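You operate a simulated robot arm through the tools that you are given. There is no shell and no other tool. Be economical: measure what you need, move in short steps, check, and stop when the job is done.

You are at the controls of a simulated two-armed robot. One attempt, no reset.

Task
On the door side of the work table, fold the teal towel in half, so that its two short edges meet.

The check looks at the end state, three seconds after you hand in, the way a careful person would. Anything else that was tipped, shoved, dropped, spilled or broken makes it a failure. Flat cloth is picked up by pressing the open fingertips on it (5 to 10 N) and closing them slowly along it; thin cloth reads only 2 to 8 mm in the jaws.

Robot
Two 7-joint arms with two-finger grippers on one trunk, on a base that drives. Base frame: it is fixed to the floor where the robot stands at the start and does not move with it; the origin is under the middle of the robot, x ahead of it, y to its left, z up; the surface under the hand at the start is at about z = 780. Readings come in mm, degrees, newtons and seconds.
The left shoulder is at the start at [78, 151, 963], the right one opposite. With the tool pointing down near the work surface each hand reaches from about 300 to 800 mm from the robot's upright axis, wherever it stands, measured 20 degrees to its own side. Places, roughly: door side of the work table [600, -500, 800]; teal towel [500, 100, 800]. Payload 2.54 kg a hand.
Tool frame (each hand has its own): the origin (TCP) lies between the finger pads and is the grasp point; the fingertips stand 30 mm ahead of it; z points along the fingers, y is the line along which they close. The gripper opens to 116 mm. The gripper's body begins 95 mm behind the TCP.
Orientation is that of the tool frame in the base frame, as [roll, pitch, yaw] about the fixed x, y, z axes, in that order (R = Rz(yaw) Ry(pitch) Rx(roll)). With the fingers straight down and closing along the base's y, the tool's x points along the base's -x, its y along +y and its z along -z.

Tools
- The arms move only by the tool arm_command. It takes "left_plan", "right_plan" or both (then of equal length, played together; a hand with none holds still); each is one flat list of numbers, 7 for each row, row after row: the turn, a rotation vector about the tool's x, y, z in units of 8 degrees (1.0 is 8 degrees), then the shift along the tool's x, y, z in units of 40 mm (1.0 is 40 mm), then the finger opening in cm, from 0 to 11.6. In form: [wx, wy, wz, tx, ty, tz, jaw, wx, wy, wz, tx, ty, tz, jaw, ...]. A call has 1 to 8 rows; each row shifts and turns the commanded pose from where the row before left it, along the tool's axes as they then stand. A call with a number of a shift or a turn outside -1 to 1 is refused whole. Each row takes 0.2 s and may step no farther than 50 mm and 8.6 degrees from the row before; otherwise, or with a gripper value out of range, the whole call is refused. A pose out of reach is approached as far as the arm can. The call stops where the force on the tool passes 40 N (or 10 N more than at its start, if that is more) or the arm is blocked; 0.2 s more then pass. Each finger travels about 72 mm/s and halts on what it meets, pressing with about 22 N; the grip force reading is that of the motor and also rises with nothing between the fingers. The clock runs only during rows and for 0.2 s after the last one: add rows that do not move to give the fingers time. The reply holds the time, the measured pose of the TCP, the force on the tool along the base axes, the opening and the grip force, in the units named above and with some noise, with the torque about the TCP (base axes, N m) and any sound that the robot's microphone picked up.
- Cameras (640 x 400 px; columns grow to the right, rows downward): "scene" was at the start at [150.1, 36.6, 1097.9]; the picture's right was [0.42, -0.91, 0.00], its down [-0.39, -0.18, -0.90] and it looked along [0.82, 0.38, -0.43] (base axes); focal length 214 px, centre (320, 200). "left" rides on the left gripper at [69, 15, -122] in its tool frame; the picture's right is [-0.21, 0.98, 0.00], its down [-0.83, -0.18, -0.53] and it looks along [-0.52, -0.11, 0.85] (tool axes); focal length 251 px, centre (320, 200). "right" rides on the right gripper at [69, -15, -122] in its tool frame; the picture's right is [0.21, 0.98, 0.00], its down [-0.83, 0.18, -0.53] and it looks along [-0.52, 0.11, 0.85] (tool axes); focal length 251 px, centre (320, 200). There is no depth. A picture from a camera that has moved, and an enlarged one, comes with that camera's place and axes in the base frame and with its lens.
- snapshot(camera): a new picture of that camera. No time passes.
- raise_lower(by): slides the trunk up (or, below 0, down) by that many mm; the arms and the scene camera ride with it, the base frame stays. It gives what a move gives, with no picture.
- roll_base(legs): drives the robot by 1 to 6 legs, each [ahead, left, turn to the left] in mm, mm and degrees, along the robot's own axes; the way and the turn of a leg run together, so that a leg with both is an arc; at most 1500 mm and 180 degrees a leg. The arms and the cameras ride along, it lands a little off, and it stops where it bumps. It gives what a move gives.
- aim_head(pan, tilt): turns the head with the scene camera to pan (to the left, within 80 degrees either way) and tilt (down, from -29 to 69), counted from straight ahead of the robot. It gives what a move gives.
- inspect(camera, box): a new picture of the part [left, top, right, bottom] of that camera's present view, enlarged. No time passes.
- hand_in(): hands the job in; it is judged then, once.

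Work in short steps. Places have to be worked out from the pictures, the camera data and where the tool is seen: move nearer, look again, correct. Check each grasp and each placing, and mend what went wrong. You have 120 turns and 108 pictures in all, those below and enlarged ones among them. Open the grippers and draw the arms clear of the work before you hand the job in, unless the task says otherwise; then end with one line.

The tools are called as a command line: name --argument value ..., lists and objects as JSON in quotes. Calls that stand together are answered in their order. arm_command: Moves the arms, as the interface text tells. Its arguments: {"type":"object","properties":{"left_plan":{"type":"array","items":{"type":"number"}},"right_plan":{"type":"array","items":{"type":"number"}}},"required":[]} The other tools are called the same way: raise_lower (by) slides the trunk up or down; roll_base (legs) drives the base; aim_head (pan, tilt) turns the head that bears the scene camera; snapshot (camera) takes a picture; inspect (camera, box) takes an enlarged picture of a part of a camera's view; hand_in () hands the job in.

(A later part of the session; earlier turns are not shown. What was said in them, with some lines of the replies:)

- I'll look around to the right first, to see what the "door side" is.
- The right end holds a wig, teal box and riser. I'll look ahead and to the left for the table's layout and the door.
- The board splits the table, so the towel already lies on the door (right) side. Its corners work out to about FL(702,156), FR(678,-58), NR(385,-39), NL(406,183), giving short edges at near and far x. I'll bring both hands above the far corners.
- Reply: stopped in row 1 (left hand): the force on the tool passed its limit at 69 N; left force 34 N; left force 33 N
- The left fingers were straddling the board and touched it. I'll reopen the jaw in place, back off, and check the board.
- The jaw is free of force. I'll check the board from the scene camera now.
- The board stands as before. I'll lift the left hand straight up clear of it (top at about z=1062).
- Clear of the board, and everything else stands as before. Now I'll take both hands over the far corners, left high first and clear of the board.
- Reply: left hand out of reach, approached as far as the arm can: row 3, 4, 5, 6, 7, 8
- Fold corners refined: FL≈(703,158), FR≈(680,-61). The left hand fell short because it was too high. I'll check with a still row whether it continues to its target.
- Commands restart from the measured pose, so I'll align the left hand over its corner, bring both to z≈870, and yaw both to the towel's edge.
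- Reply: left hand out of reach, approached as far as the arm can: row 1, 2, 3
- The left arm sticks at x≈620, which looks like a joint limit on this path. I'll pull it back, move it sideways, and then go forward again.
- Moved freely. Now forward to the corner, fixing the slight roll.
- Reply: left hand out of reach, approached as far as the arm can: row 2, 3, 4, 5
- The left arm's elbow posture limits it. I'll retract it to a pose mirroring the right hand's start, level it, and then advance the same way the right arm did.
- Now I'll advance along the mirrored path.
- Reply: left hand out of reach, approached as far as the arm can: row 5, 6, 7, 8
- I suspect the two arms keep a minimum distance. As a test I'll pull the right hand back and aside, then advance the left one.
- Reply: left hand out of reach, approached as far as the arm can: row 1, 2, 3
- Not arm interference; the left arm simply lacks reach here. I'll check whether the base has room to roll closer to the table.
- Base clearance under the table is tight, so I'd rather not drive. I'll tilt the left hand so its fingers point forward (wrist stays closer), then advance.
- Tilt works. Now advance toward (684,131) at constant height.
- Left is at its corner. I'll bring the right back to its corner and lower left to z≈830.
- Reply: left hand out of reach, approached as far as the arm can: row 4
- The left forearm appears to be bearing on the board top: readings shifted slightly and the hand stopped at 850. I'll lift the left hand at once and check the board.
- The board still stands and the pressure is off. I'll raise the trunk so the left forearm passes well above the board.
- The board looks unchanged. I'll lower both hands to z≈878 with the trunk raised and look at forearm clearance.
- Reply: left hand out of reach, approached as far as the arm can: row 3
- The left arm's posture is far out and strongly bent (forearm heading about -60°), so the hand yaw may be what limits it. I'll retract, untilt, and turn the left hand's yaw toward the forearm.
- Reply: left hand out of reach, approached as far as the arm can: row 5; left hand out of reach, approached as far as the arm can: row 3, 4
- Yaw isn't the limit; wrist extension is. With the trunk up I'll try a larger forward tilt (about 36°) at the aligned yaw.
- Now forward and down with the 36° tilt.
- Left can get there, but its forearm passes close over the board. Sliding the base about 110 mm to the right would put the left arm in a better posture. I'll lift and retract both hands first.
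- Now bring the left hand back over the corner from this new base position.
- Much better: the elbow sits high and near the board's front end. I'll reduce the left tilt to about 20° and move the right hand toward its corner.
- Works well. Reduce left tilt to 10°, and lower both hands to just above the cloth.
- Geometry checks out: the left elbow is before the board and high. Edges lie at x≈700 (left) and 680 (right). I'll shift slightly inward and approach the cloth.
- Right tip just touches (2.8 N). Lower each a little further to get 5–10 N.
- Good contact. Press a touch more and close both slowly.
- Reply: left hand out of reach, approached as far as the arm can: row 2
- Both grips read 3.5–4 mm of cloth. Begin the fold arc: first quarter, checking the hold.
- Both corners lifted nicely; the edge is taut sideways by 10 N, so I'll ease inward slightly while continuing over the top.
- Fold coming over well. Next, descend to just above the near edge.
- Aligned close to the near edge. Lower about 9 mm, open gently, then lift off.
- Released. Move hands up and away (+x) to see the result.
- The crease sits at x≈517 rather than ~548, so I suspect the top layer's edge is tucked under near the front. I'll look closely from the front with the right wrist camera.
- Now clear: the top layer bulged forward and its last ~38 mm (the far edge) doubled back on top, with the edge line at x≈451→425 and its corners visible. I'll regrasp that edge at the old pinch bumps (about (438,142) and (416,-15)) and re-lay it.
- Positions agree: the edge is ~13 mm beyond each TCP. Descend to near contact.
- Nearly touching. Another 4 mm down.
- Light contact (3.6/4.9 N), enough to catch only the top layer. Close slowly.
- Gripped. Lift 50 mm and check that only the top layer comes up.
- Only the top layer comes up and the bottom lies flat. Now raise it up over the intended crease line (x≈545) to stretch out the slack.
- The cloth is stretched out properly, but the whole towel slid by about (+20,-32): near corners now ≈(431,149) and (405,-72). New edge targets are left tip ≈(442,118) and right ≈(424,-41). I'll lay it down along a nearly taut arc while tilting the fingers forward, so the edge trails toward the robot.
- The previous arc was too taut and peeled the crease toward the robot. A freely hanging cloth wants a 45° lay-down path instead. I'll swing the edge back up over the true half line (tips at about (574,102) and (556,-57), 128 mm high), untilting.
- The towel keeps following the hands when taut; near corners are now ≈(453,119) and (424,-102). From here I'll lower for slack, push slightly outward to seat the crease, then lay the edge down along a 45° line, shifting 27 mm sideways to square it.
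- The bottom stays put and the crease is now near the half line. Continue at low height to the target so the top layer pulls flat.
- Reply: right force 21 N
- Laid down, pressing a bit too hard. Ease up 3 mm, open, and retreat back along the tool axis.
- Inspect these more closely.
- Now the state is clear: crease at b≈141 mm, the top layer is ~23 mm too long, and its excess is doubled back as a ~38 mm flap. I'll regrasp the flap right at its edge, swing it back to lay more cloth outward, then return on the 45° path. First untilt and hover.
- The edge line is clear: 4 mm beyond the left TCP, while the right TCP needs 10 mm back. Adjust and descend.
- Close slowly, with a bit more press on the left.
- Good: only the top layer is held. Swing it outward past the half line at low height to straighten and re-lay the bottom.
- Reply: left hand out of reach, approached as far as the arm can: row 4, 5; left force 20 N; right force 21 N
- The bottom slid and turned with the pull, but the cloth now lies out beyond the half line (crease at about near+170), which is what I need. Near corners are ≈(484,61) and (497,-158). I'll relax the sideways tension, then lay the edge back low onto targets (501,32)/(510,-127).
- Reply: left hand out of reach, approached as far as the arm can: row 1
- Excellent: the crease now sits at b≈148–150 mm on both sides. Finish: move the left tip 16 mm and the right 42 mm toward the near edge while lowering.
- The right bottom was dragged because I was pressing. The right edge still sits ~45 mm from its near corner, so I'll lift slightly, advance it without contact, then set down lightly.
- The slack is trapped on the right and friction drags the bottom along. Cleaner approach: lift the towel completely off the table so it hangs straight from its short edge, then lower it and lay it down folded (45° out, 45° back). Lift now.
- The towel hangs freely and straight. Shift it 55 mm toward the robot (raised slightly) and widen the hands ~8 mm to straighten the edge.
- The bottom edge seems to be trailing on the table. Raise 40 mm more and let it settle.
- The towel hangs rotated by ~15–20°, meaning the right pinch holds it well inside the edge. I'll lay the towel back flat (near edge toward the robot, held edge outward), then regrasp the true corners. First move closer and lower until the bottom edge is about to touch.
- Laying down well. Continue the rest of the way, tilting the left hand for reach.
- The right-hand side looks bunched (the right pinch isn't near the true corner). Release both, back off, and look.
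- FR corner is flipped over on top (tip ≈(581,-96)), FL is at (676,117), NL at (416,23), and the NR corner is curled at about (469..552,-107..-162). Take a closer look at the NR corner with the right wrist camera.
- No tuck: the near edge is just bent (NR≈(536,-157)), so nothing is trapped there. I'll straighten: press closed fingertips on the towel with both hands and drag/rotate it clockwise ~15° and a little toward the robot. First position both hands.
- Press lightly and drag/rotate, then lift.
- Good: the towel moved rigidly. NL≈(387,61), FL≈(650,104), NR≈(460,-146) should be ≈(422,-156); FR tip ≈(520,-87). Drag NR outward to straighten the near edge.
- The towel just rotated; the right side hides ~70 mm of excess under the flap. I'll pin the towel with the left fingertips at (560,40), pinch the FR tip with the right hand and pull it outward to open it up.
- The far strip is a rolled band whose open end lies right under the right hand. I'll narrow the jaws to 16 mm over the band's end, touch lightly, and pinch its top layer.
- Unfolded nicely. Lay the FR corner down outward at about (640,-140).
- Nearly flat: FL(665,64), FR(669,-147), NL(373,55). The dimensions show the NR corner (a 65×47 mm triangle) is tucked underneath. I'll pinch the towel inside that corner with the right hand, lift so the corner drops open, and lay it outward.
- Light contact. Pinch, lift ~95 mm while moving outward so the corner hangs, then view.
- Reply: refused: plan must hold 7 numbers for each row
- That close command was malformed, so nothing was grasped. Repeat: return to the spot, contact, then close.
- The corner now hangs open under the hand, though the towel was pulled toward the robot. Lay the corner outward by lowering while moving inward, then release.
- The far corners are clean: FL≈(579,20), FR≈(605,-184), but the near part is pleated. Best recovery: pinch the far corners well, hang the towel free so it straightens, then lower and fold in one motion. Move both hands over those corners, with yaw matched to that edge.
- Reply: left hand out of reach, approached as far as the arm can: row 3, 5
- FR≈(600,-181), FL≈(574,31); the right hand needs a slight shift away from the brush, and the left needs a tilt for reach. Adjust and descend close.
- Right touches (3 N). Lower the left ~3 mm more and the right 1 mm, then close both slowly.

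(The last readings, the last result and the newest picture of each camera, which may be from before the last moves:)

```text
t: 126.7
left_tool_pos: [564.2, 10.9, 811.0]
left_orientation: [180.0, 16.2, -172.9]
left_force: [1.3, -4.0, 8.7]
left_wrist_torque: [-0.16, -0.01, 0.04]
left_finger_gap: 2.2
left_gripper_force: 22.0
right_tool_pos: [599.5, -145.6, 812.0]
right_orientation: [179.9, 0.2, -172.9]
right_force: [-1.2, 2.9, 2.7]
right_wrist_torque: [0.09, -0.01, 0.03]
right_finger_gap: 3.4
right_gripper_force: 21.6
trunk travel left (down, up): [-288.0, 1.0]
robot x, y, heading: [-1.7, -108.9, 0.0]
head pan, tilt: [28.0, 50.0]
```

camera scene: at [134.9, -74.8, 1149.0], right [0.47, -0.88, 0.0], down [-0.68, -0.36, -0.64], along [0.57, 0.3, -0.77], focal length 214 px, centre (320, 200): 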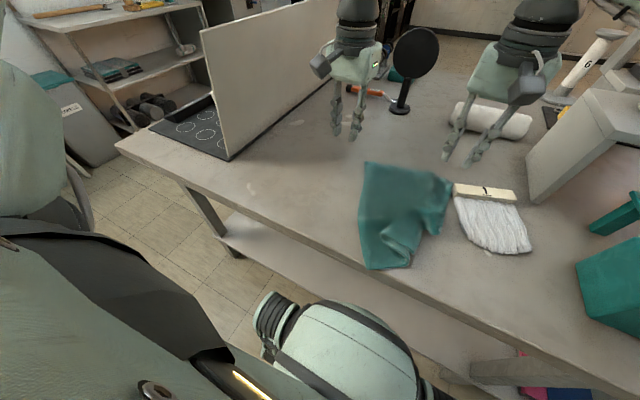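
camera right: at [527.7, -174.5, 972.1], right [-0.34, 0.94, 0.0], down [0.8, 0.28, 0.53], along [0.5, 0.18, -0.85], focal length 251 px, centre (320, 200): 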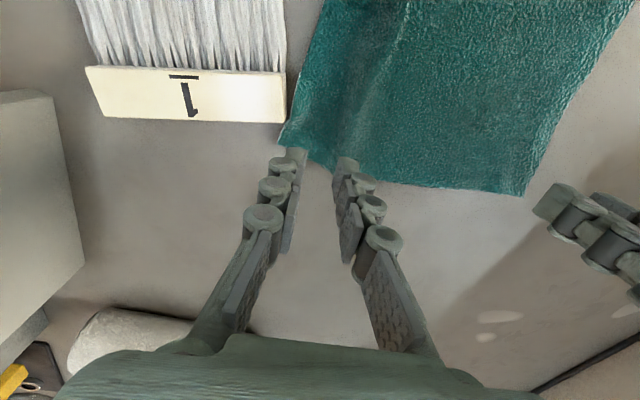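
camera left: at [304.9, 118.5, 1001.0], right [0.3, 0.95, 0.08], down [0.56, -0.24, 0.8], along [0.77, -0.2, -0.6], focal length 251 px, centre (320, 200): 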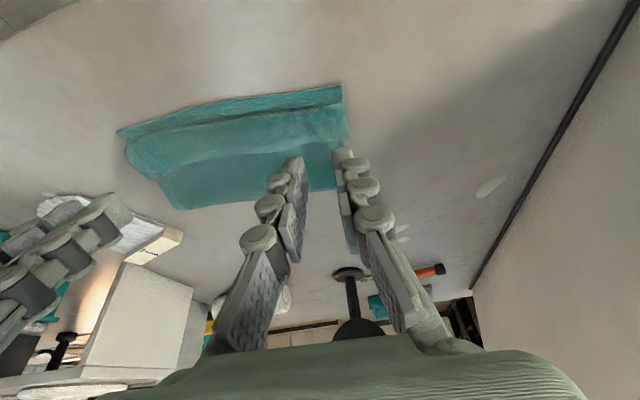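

Both hold cloth (2.2 and 3.4 mm). Lift the towel clear, moving it away from the brush to the middle of the free area.

arm_command --left_plan '[0, 1, 0, -0.14, 0, -0.48, 0, 0, 1, 0, -0.08, 0.1, -0.59, 0, 0, 0, 0, 0.26, 0.386, -0.85, 0, 0, 0, 0, 0.26, 0.386, -0.85, 0, 0, 0, 0, 0.26, 0.386, -0.85, 0, 0, 0, 0, 0.26, 0.386, -0.85, 0, 0, 0, 0, 0.26, 0.386, -0.85, 0, 0, 0, 0, 0.26, 0.286, -0.85, 0]' --right_plan '[0, 0, 0, 0, 0, -0.5, 0, 0, 0, 0, 0, 0.1, -0.6, 0, 0, 0, 0, 0.41, 0.414, -0.85, 0, 0, 0, 0, 0.41, 0.414, -0.85, 0, 0, 0, 0, 0.41, 0.414, -0.85, 0, 0, 0, 0, 0.41, 0.414, -0.85, 0, 0, 0, 0, 0.41, 0.414, -0.85, 0, 0, 0, 0, 0.41, 0.314, -0.85, 0]'

arm_command --left_plan '[0, 0, 0.9, 0, 0, -0.8, 0, 0, 0, 0, 0, 0, -0.8, 0, 0, 0, 0, 0, 0, 0, 0, 0, 0, 0, 0, 0, 0, 0, 0, 0, 0, 0, 0, 0, 0]' --right_plan '[0, 0, 0.9, 0, 0, -0.8, 0, 0, 0, 0, 0, 0, -0.8, 0, 0, 0, 0, 0, 0, 0, 0, 0, 0, 0, 0, 0, 0, 0, 0, 0, 0, 0, 0, 0, 0]'

snapshot --camera "scene"

```text
t: 128.4
left_tool_pos: [486.0, 99.8, 1060.9]
left_orientation: [-180.0, 0.1, -172.8]
left_force: [-0.4, -0.5, -0.3]
left_wrist_torque: [0.02, -0.01, 0.03]
left_finger_gap: 1.1
left_gripper_force: 22.1
left hand out of reach, approached as far as the arm can: row 2
right_tool_pos: [489.2, -58.0, 1060.3]
right_orientation: [179.9, 0.1, -172.8]
right_force: [-0.8, 0.2, 0.5]
right_wrist_torque: [-0.02, -0.04, -0.01]
right_finger_gap: 3.5
right_gripper_force: 22.3
trunk travel left (down, up): [-288.0, 1.0]
robot x, y, heading: [2.3, -106.6, -0.0]
head pan, tilt: [28.0, 50.0]
```

```text
t: 129.7
left_tool_pos: [488.4, 97.9, 1125.0]
left_orientation: [179.9, 0.1, 180.0]
left_force: [0.6, -0.3, -0.1]
left_wrist_torque: [-0.01, 0.01, 0.02]
left_finger_gap: 1.1
left_gripper_force: 22.1
right_tool_pos: [490.7, -59.7, 1124.2]
right_orientation: [-179.9, 0.0, -180.0]
right_force: [0.2, 0.2, -1.0]
right_wrist_torque: [0.03, 0.02, 0.04]
right_finger_gap: 3.5
right_gripper_force: 21.8
trunk travel left (down, up): [-288.0, 1.0]
robot x, y, heading: [0.3, -110.3, -0.0]
head pan, tilt: [28.0, 50.0]
```

```text
5 pictures are left
camera scene: at [134.7, -74.6, 1149.0], right [0.47, -0.88, 0.0], down [-0.68, -0.36, -0.64], along [0.57, 0.3, -0.77], focal length 214 px, centre (320, 200)
```

scene: 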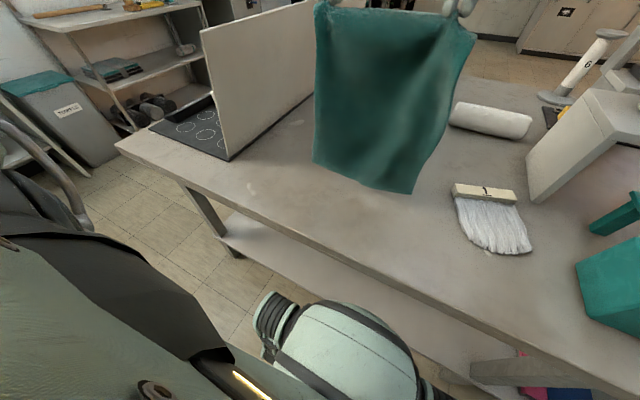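

Now it hangs perfectly straight: bottom corners ≈(486,124) and (491,-104). Bring it 58 mm toward the robot, settle, and lower until the bottom edge just touches.

arm_command --left_plan '[0, 0, 0, 0.48, 0, 0, 0, 0, 0, 0, 0.48, 0, 0, 0, 0, 0, 0, 0.48, 0, 0, 0, 0, 0, 0, 0, 0, 0, 0, 0, 0, 0, 0, 0, 0, 0, 0, 0, 0, 0, 0, 0, 0, 0, 0, 0, 0, 0, 0.3, 0, 0, 0, 0, 0, 0, 0.35, 0]' --right_plan '[0, 0, 0, 0.48, 0, 0, 0, 0, 0, 0, 0.48, 0, 0, 0, 0, 0, 0, 0.48, 0, 0, 0, 0, 0, 0, 0, 0, 0, 0, 0, 0, 0, 0, 0, 0, 0, 0, 0, 0, 0, 0, 0, 0, 0, 0, 0, 0, 0, 0.3, 0, 0, 0, 0, 0, 0, 0.35, 0]'

arm_command --left_plan '[0, 0, 0, -0.55, 0, 0.58, 0, 0, 0, 0, -0.55, 0, 0.58, 0, 0, 0, 0, -0.55, 0, 0.58, 0, 0, 0, 0, -0.55, 0, 0.58, 0, 0, 0, 0, -0.55, 0, 0.58, 0, 0, 0, 0, -0.55, 0, 0.58, 0, 0, 0, 0, -0.55, 0, 0.58, 0]' --right_plan '[0, 0, 0, -0.55, 0, 0.58, 0, 0, 0, 0, -0.55, 0, 0.58, 0, 0, 0, 0, -0.55, 0, 0.58, 0, 0, 0, 0, -0.55, 0, 0.58, 0, 0, 0, 0, -0.55, 0, 0.58, 0, 0, 0, 0, -0.55, 0, 0.58, 0, 0, 0, 0, -0.55, 0, 0.58, 0]'

snapshot --camera "scene"

```text
t: 131.4
left_tool_pos: [428.8, 97.1, 1096.8]
left_orientation: [179.9, 0.1, -180.0]
left_force: [0.3, -0.7, -1.3]
left_wrist_torque: [0.0, 0.03, 0.0]
left_finger_gap: 1.1
left_gripper_force: 21.7
right_tool_pos: [433.5, -58.4, 1097.9]
right_orientation: [-180.0, 0.0, 179.9]
right_force: [0.1, -0.1, -0.4]
right_wrist_torque: [0.0, 0.02, 0.02]
right_finger_gap: 3.3
right_gripper_force: 21.9
trunk travel left (down, up): [-288.0, 1.0]
robot x, y, heading: [-1.7, -108.7, -0.0]
head pan, tilt: [28.0, 50.0]
```

```text
t: 133.1
left_tool_pos: [584.9, 97.9, 933.6]
left_orientation: [-180.0, 0.1, 179.9]
left_force: [0.5, 0.9, 0.4]
left_wrist_torque: [-0.02, 0.01, 0.03]
left_finger_gap: 1.3
left_gripper_force: 22.1
right_tool_pos: [586.8, -60.2, 933.7]
right_orientation: [-180.0, 0.0, 180.0]
right_force: [0.5, 0.9, -0.5]
right_wrist_torque: [0.02, 0.01, 0.03]
right_finger_gap: 3.4
right_gripper_force: 21.8
trunk travel left (down, up): [-288.0, 1.0]
robot x, y, heading: [0.6, -106.9, -0.1]
head pan, tilt: [28.0, 50.0]
```

```text
4 pictures are left
camera scene: at [135.6, -74.5, 1148.9], right [0.47, -0.88, 0.0], down [-0.68, -0.36, -0.64], along [0.57, 0.3, -0.77], focal length 214 px, centre (320, 200)
```

scene: 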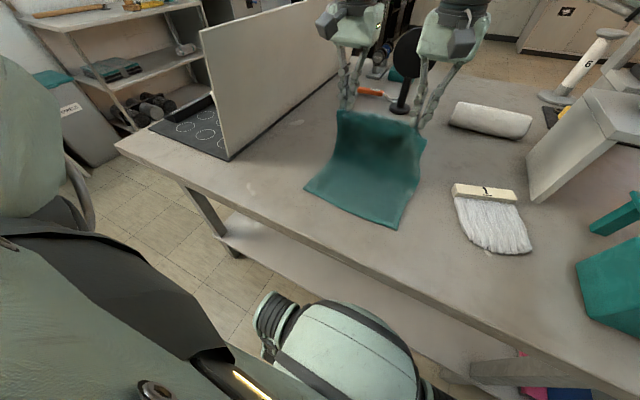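

Beautifully laid: NL≈(419,117), NR≈(412,-101), bottom half flat with the crease forming under the hands. Now lower a little for slack and bring the edge back low, without touching.

arm_command --left_plan '[0, 0, 0, 0, 0, 0.5, 0, 0, 0, 0, 0, 0, 0.5, 0, 0, 0, 0, 0.567, -0.02, 0.26, 0, 0, 0, 0, 0.567, -0.02, 0.26, 0, 0, 0, 0, 0.567, -0.02, 0.26, 0, 0, 0, 0, 0.567, -0.02, 0.26, 0, 0, 0, 0, 0.567, -0.02, 0.26, 0, 0, 0, 0, 0.567, -0.02, 0.22, 0]' --right_plan '[0, 0, 0, 0, 0, 0.5, 0, 0, 0, 0, 0, 0, 0.5, 0, 0, 0, 0, 0.604, -0.02, 0.26, 0, 0, 0, 0, 0.604, -0.02, 0.26, 0, 0, 0, 0, 0.604, -0.02, 0.26, 0, 0, 0, 0, 0.604, -0.02, 0.26, 0, 0, 0, 0, 0.604, -0.02, 0.26, 0, 0, 0, 0, 0.604, -0.02, 0.22, 0]'

inspect --camera "scene" --box '[260, 110, 440, 245]'

```text
t: 134.8
left_tool_pos: [447.0, 91.9, 835.1]
left_orientation: [-179.9, 0.2, -179.9]
left_force: [0.4, 0.5, 0.7]
left_wrist_torque: [0.0, 0.02, 0.0]
left_finger_gap: 1.5
left_gripper_force: 22.0
right_tool_pos: [441.2, -64.9, 833.8]
right_orientation: [180.0, 0.2, 179.8]
right_force: [0.2, -0.1, -0.2]
right_wrist_torque: [0.02, -0.01, 0.02]
right_finger_gap: 3.2
right_gripper_force: 21.6
trunk travel left (down, up): [-288.0, 1.0]
robot x, y, heading: [-1.9, -109.8, 0.4]
head pan, tilt: [28.0, 50.0]
```

```text
2.96 times, centred on (350, 178) of scene
camera zoom: at [134.4, -74.7, 1149.1], right [0.47, -0.88, 0.0], down [-0.68, -0.36, -0.64], along [0.57, 0.3, -0.77], focal length 636 px, centre (231, 267)
```

zoom: 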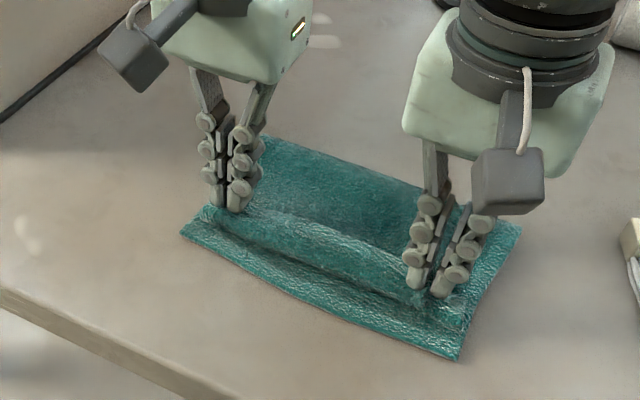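

The crease is at b≈138, about 10 mm short again. Since the pinches are good, I'll re-hang the towel and repeat with the lay-out carried ~15 mm further. Lift straight up and settle.

arm_command --left_plan '[0, 0, 0, 0, 0, -0.7, 0, 0, 0, 0, 0, 0, -0.9, 0, 0, 0, 0, 0, 0, -0.9, 0, 0, 0, 0, 0, 0, -0.9, 0, 0, 0, 0, 0, 0, -0.9, 0, 0, 0, 0, 0, 0, -0.95, 0, 0, 0, 0, 0, 0, -0.95, 0, 0, 0, 0, 0, 0, -0.95, 0]' --right_plan '[0, 0, 0, 0, 0, -0.7, 0, 0, 0, 0, 0, 0, -0.9, 0, 0, 0, 0, 0, 0, -0.9, 0, 0, 0, 0, 0, 0, -0.9, 0, 0, 0, 0, 0, 0, -0.9, 0, 0, 0, 0, 0, 0, -0.95, 0, 0, 0, 0, 0, 0, -0.95, 0, 0, 0, 0, 0, 0, -0.95, 0]'

arm_command --left_plan '[0, 0, 0, 0.3, 0.1, 0, 0, 0, 0, 0, 0.45, 0.05, 0, 0, 0, 0, 0, 0, 0, 0, 0, 0, 0, 0, 0, 0, 0, 0, 0, 0, 0, 0, 0, 0, 0, 0, 0, 0, 0, 0, 0, 0, 0, 0, 0, 0, 0, 0.3, 0, 0, 0, 0, 0, 0, 0.4, 0]' --right_plan '[0, 0, 0, 0.3, 0.1, 0, 0, 0, 0, 0, 0.35, 0.05, 0, 0, 0, 0, 0, 0, 0, 0, 0, 0, 0, 0, 0, 0, 0, 0, 0, 0, 0, 0, 0, 0, 0, 0, 0, 0, 0, 0, 0, 0, 0, 0, 0, 0, 0, 0.3, 0, 0, 0, 0, 0, 0, 0.4, 0]'

```text
t: 136.7
left_tool_pos: [446.5, 93.2, 1122.4]
left_orientation: [179.9, 0.1, -179.9]
left_force: [0.2, -0.2, -0.5]
left_wrist_torque: [-0.01, -0.04, 0.0]
left_finger_gap: 1.1
left_gripper_force: 22.1
right_tool_pos: [440.9, -63.8, 1120.9]
right_orientation: [-180.0, 0.0, -180.0]
right_force: [0.2, 0.1, -0.2]
right_wrist_torque: [0.03, -0.03, 0.01]
right_finger_gap: 3.4
right_gripper_force: 22.3
trunk travel left (down, up): [-288.0, 1.0]
robot x, y, heading: [-0.1, -110.8, 0.0]
head pan, tilt: [28.0, 50.0]
```

```text
t: 138.4
left_tool_pos: [417.1, 98.0, 1091.3]
left_orientation: [179.8, 0.1, -180.0]
left_force: [-0.1, -1.2, 0.7]
left_wrist_torque: [-0.03, 0.0, -0.01]
left_finger_gap: 1.3
left_gripper_force: 21.5
right_tool_pos: [416.4, -57.0, 1090.3]
right_orientation: [-179.9, 0.1, 180.0]
right_force: [-0.8, -0.1, -0.4]
right_wrist_torque: [0.0, 0.03, 0.04]
right_finger_gap: 3.2
right_gripper_force: 21.4
trunk travel left (down, up): [-288.0, 1.0]
robot x, y, heading: [4.6, -105.2, 0.1]
head pan, tilt: [28.0, 50.0]
```

Now lay out (further this time), then lower for slack.

arm_command --left_plan '[0, 0, 0, -0.516, 0, 0.55, 0, 0, 0, 0, -0.516, 0, 0.55, 0, 0, 0, 0, -0.516, 0, 0.55, 0, 0, 0, 0, -0.516, 0, 0.55, 0, 0, 0, 0, -0.516, 0, 0.55, 0, 0, 0, 0, -0.516, 0, 0.55, 0, 0, 0, 0, -0.516, 0, 0.55, 0, 0, 0, 0, -0.516, 0, 0.55, 0]' --right_plan '[0, 0, 0, -0.516, 0, 0.55, 0, 0, 0, 0, -0.516, 0, 0.55, 0, 0, 0, 0, -0.516, 0, 0.55, 0, 0, 0, 0, -0.516, 0, 0.55, 0, 0, 0, 0, -0.516, 0, 0.55, 0, 0, 0, 0, -0.516, 0, 0.55, 0, 0, 0, 0, -0.516, 0, 0.55, 0, 0, 0, 0, -0.516, 0, 0.55, 0]'

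arm_command --left_plan '[0, 0, 0, -0.1, 0, 0.45, 0, 0, 0, 0, -0.1, 0, 0.45, 0, 0, 0, 0, 0.1, 0, 0.1, 0, 0, 0, 0, 0.55, -0.02, 0.16, 0, 0, 0, 0, 0.55, -0.02, 0.16, 0, 0, 0, 0, 0.55, -0.02, 0.16, 0, 0, 0, 0, 0.55, -0.02, 0.16, 0, 0, 0, 0, 0.55, -0.02, 0.16, 0]' --right_plan '[0, 0, 0, -0.1, 0, 0.45, 0, 0, 0, 0, -0.1, 0, 0.45, 0, 0, 0, 0, 0.1, 0, 0.1, 0, 0, 0, 0, 0.568, -0.02, 0.16, 0, 0, 0, 0, 0.568, -0.02, 0.16, 0, 0, 0, 0, 0.568, -0.02, 0.16, 0, 0, 0, 0, 0.568, -0.02, 0.16, 0, 0, 0, 0, 0.568, -0.02, 0.16, 0]'

inspect --camera "scene" --box '[260, 110, 440, 245]'

```text
t: 140.2
left_tool_pos: [584.0, 99.3, 916.5]
left_orientation: [179.9, 0.1, -180.0]
left_force: [-0.1, -0.2, 0.0]
left_wrist_torque: [-0.01, 0.0, 0.04]
left_finger_gap: 1.4
left_gripper_force: 21.9
right_tool_pos: [580.9, -57.3, 914.0]
right_orientation: [-180.0, 0.0, 179.9]
right_force: [0.2, -0.1, 0.0]
right_wrist_torque: [0.03, 0.0, 0.02]
right_finger_gap: 3.4
right_gripper_force: 21.9
trunk travel left (down, up): [-288.0, 1.0]
robot x, y, heading: [0.8, -111.0, 0.1]
head pan, tilt: [28.0, 50.0]
```

```text
t: 142.1
left_tool_pos: [475.1, 95.5, 845.1]
left_orientation: [179.9, 0.2, 179.9]
left_force: [0.8, -0.1, -0.5]
left_wrist_torque: [-0.03, 0.02, 0.02]
left_finger_gap: 1.1
left_gripper_force: 22.1
right_tool_pos: [469.3, -61.9, 844.9]
right_orientation: [-180.0, 0.0, 179.9]
right_force: [-0.1, 0.0, -1.0]
right_wrist_torque: [0.03, -0.02, 0.01]
right_finger_gap: 3.1
right_gripper_force: 21.9
trunk travel left (down, up): [-288.0, 1.0]
robot x, y, heading: [-2.6, -107.7, 0.2]
head pan, tilt: [28.0, 50.0]
```

```text
2.96 times, centred on (350, 178) of scene
camera zoom: at [134.4, -74.7, 1149.1], right [0.47, -0.88, 0.0], down [-0.68, -0.36, -0.64], along [0.57, 0.3, -0.77], focal length 636 px, centre (231, 267)
```

zoom: 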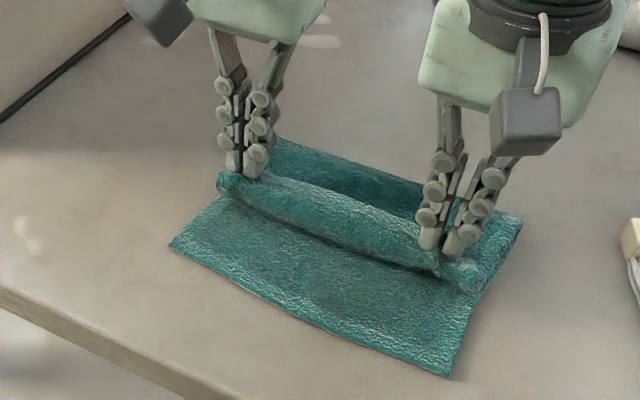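

Crease now at b≈149 (left) and ~155–160 (right): good. Finish the approach to the near edge with a forward tilt, staying just above the cloth.

arm_command --left_plan '[0, -0.875, 0, 0.62, -0.02, 0.19, 0, 0, -0.875, 0, 0.635, -0.02, 0.13, 0, 0, -0.875, 0, 0.645, -0.02, 0.065, 0, 0, 0, 0, 0, 0, 0, 0]' --right_plan '[0, -0.875, 0, 0.65, -0.02, 0.19, 0, 0, -0.875, 0, 0.67, -0.02, 0.13, 0, 0, -0.875, 0, 0.68, -0.02, 0.055, 0, 0, 0, 0, 0, 0, 0, 0]'

```text
t: 143.1
left_tool_pos: [413.2, 92.1, 819.5]
left_orientation: [-180.0, 20.9, -179.9]
left_force: [-1.0, -0.8, 1.4]
left_wrist_torque: [-0.02, 0.04, 0.0]
left_finger_gap: 0.2
left_gripper_force: 21.8
left hand out of reach, approached as far as the arm can: row 3
right_tool_pos: [392.7, -63.3, 819.4]
right_orientation: [179.9, 21.1, 180.0]
right_force: [-0.2, 0.9, 0.9]
right_wrist_torque: [0.01, 0.02, 0.03]
right_finger_gap: 3.1
right_gripper_force: 22.2
trunk travel left (down, up): [-288.0, 1.0]
robot x, y, heading: [2.8, -111.1, 0.0]
head pan, tilt: [28.0, 50.0]
```

The left grip slipped off right at the end, next to the target. Release the right too and retreat upward, then look.

arm_command --right_plan '[0, 0, 0, 0, 0, 0, 0.6, 0, 0, 0, 0, 0, 0, 1.4, 0, 0, 0, 0, 0, -0.2, 1.6, 0, 0, 0, 0, 0, -0.7, 1.6, 0, 0, 0, -0.3, -0.2, -0.9, 1.6, 0, 0, 0, -0.8, -0.3, -0.6, 1.6, 0, 0, 0, -0.9, -0.4, -0.3, 1.6, 0, 0, 0, -0.9, -0.4, -0.3, 1.6]' --left_plan '[0, 0, 0, 0, 0, 0, 0.6, 0, 0, 0, 0, 0, 0, 1.4, 0, 0, 0, 0, 0, -0.2, 1.6, 0, 0, 0, 0, 0, -0.7, 1.6, 0, 0, 0, -0.3, 0.2, -0.9, 1.6, 0, 0, 0, -0.8, 0.3, -0.6, 1.6, 0, 0, 0, -0.9, 0.2, -0.3, 1.6, 0, 0, 0, -0.9, 0.1, -0.3, 1.6]'

inspect --camera "scene" --box '[270, 130, 420, 240]'

```text
t: 144.8
left_tool_pos: [490.3, 123.5, 973.5]
left_orientation: [179.9, 20.9, 179.9]
left_force: [0.4, -0.6, -0.6]
left_wrist_torque: [0.01, 0.03, -0.02]
left_finger_gap: 16.2
left_gripper_force: 0.0
left hand out of reach, approached as far as the arm can: row 3, 4
right_tool_pos: [458.3, -117.1, 973.5]
right_orientation: [179.9, 21.1, -180.0]
right_force: [-0.7, -0.2, 0.4]
right_wrist_torque: [0.02, 0.0, 0.01]
right_finger_gap: 16.0
right_gripper_force: 0.0
trunk travel left (down, up): [-288.0, 1.0]
robot x, y, heading: [-0.4, -111.2, 0.2]
head pan, tilt: [28.0, 50.0]
```

```text
3.64 times, centred on (345, 185) of scene
camera zoom: at [134.9, -75.0, 1148.9], right [0.47, -0.88, 0.0], down [-0.68, -0.36, -0.64], along [0.57, 0.3, -0.77], focal length 780 px, centre (229, 254)
```

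zoom: 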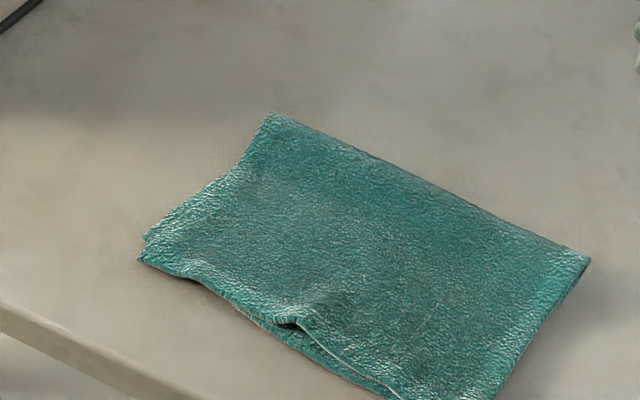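

Excellent: flat, crease square, edges meeting with no flap. One last look at the near-right corner, which was cut off.

inspect --camera "scene" --box '[290, 150, 440, 260]'

```text
3.64 times, centred on (365, 205) of scene
camera zoom: at [134.9, -75.0, 1148.9], right [0.47, -0.88, 0.0], down [-0.68, -0.36, -0.64], along [0.57, 0.3, -0.77], focal length 780 px, centre (156, 182)
```

zoom: 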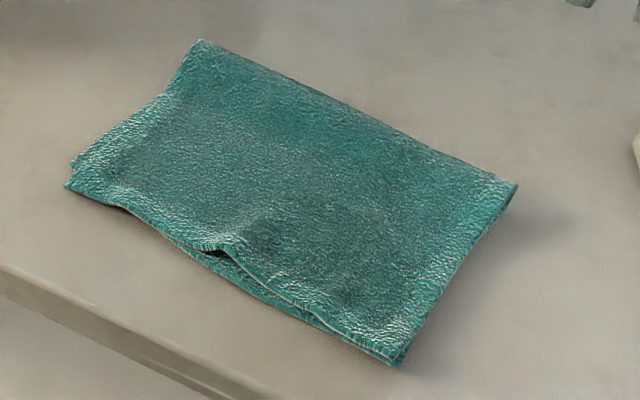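

The edges meet along the whole width. Open the grippers, raise the arms clear, and hand in.

arm_command --left_plan '[0, 0, 0, 0, 0, -0.5, 6, 0, 0, 0, 0, 0, -0.5, 8, 0, 0, 0, 0, 0, 0, 8, 0, 0, 0, 0, 0, 0, 8]' --right_plan '[0, 0, 0, 0, -0.3, -0.5, 6, 0, 0, 0, 0, -0.3, -0.5, 8, 0, 0, 0, 0, 0, 0, 8, 0, 0, 0, 0, 0, 0, 8]'

hand_in

```text
t: 145.8
left_tool_pos: [477.6, 124.4, 1011.4]
left_orientation: [179.9, 21.1, 180.0]
left_force: [0.5, -0.5, 0.4]
left_wrist_torque: [0.0, 0.0, -0.03]
left_finger_gap: 80.4
left_gripper_force: 0.2
right_tool_pos: [443.5, -139.3, 1010.8]
right_orientation: [179.9, 21.0, 179.8]
right_force: [0.4, 0.5, 0.1]
right_wrist_torque: [0.0, -0.02, 0.0]
right_finger_gap: 80.3
right_gripper_force: 0.1
trunk travel left (down, up): [-288.0, 1.0]
robot x, y, heading: [2.3, -110.9, 0.2]
head pan, tilt: [28.0, 50.0]
```

```text
The job is handed in.
```

The teal towel is folded in half on the door side of the table, its short edges meeting to within about 10 mm apart from a small wrinkle at the near edge; early on the left arm touched the upright divider board twice, and it was still standing in every later view.
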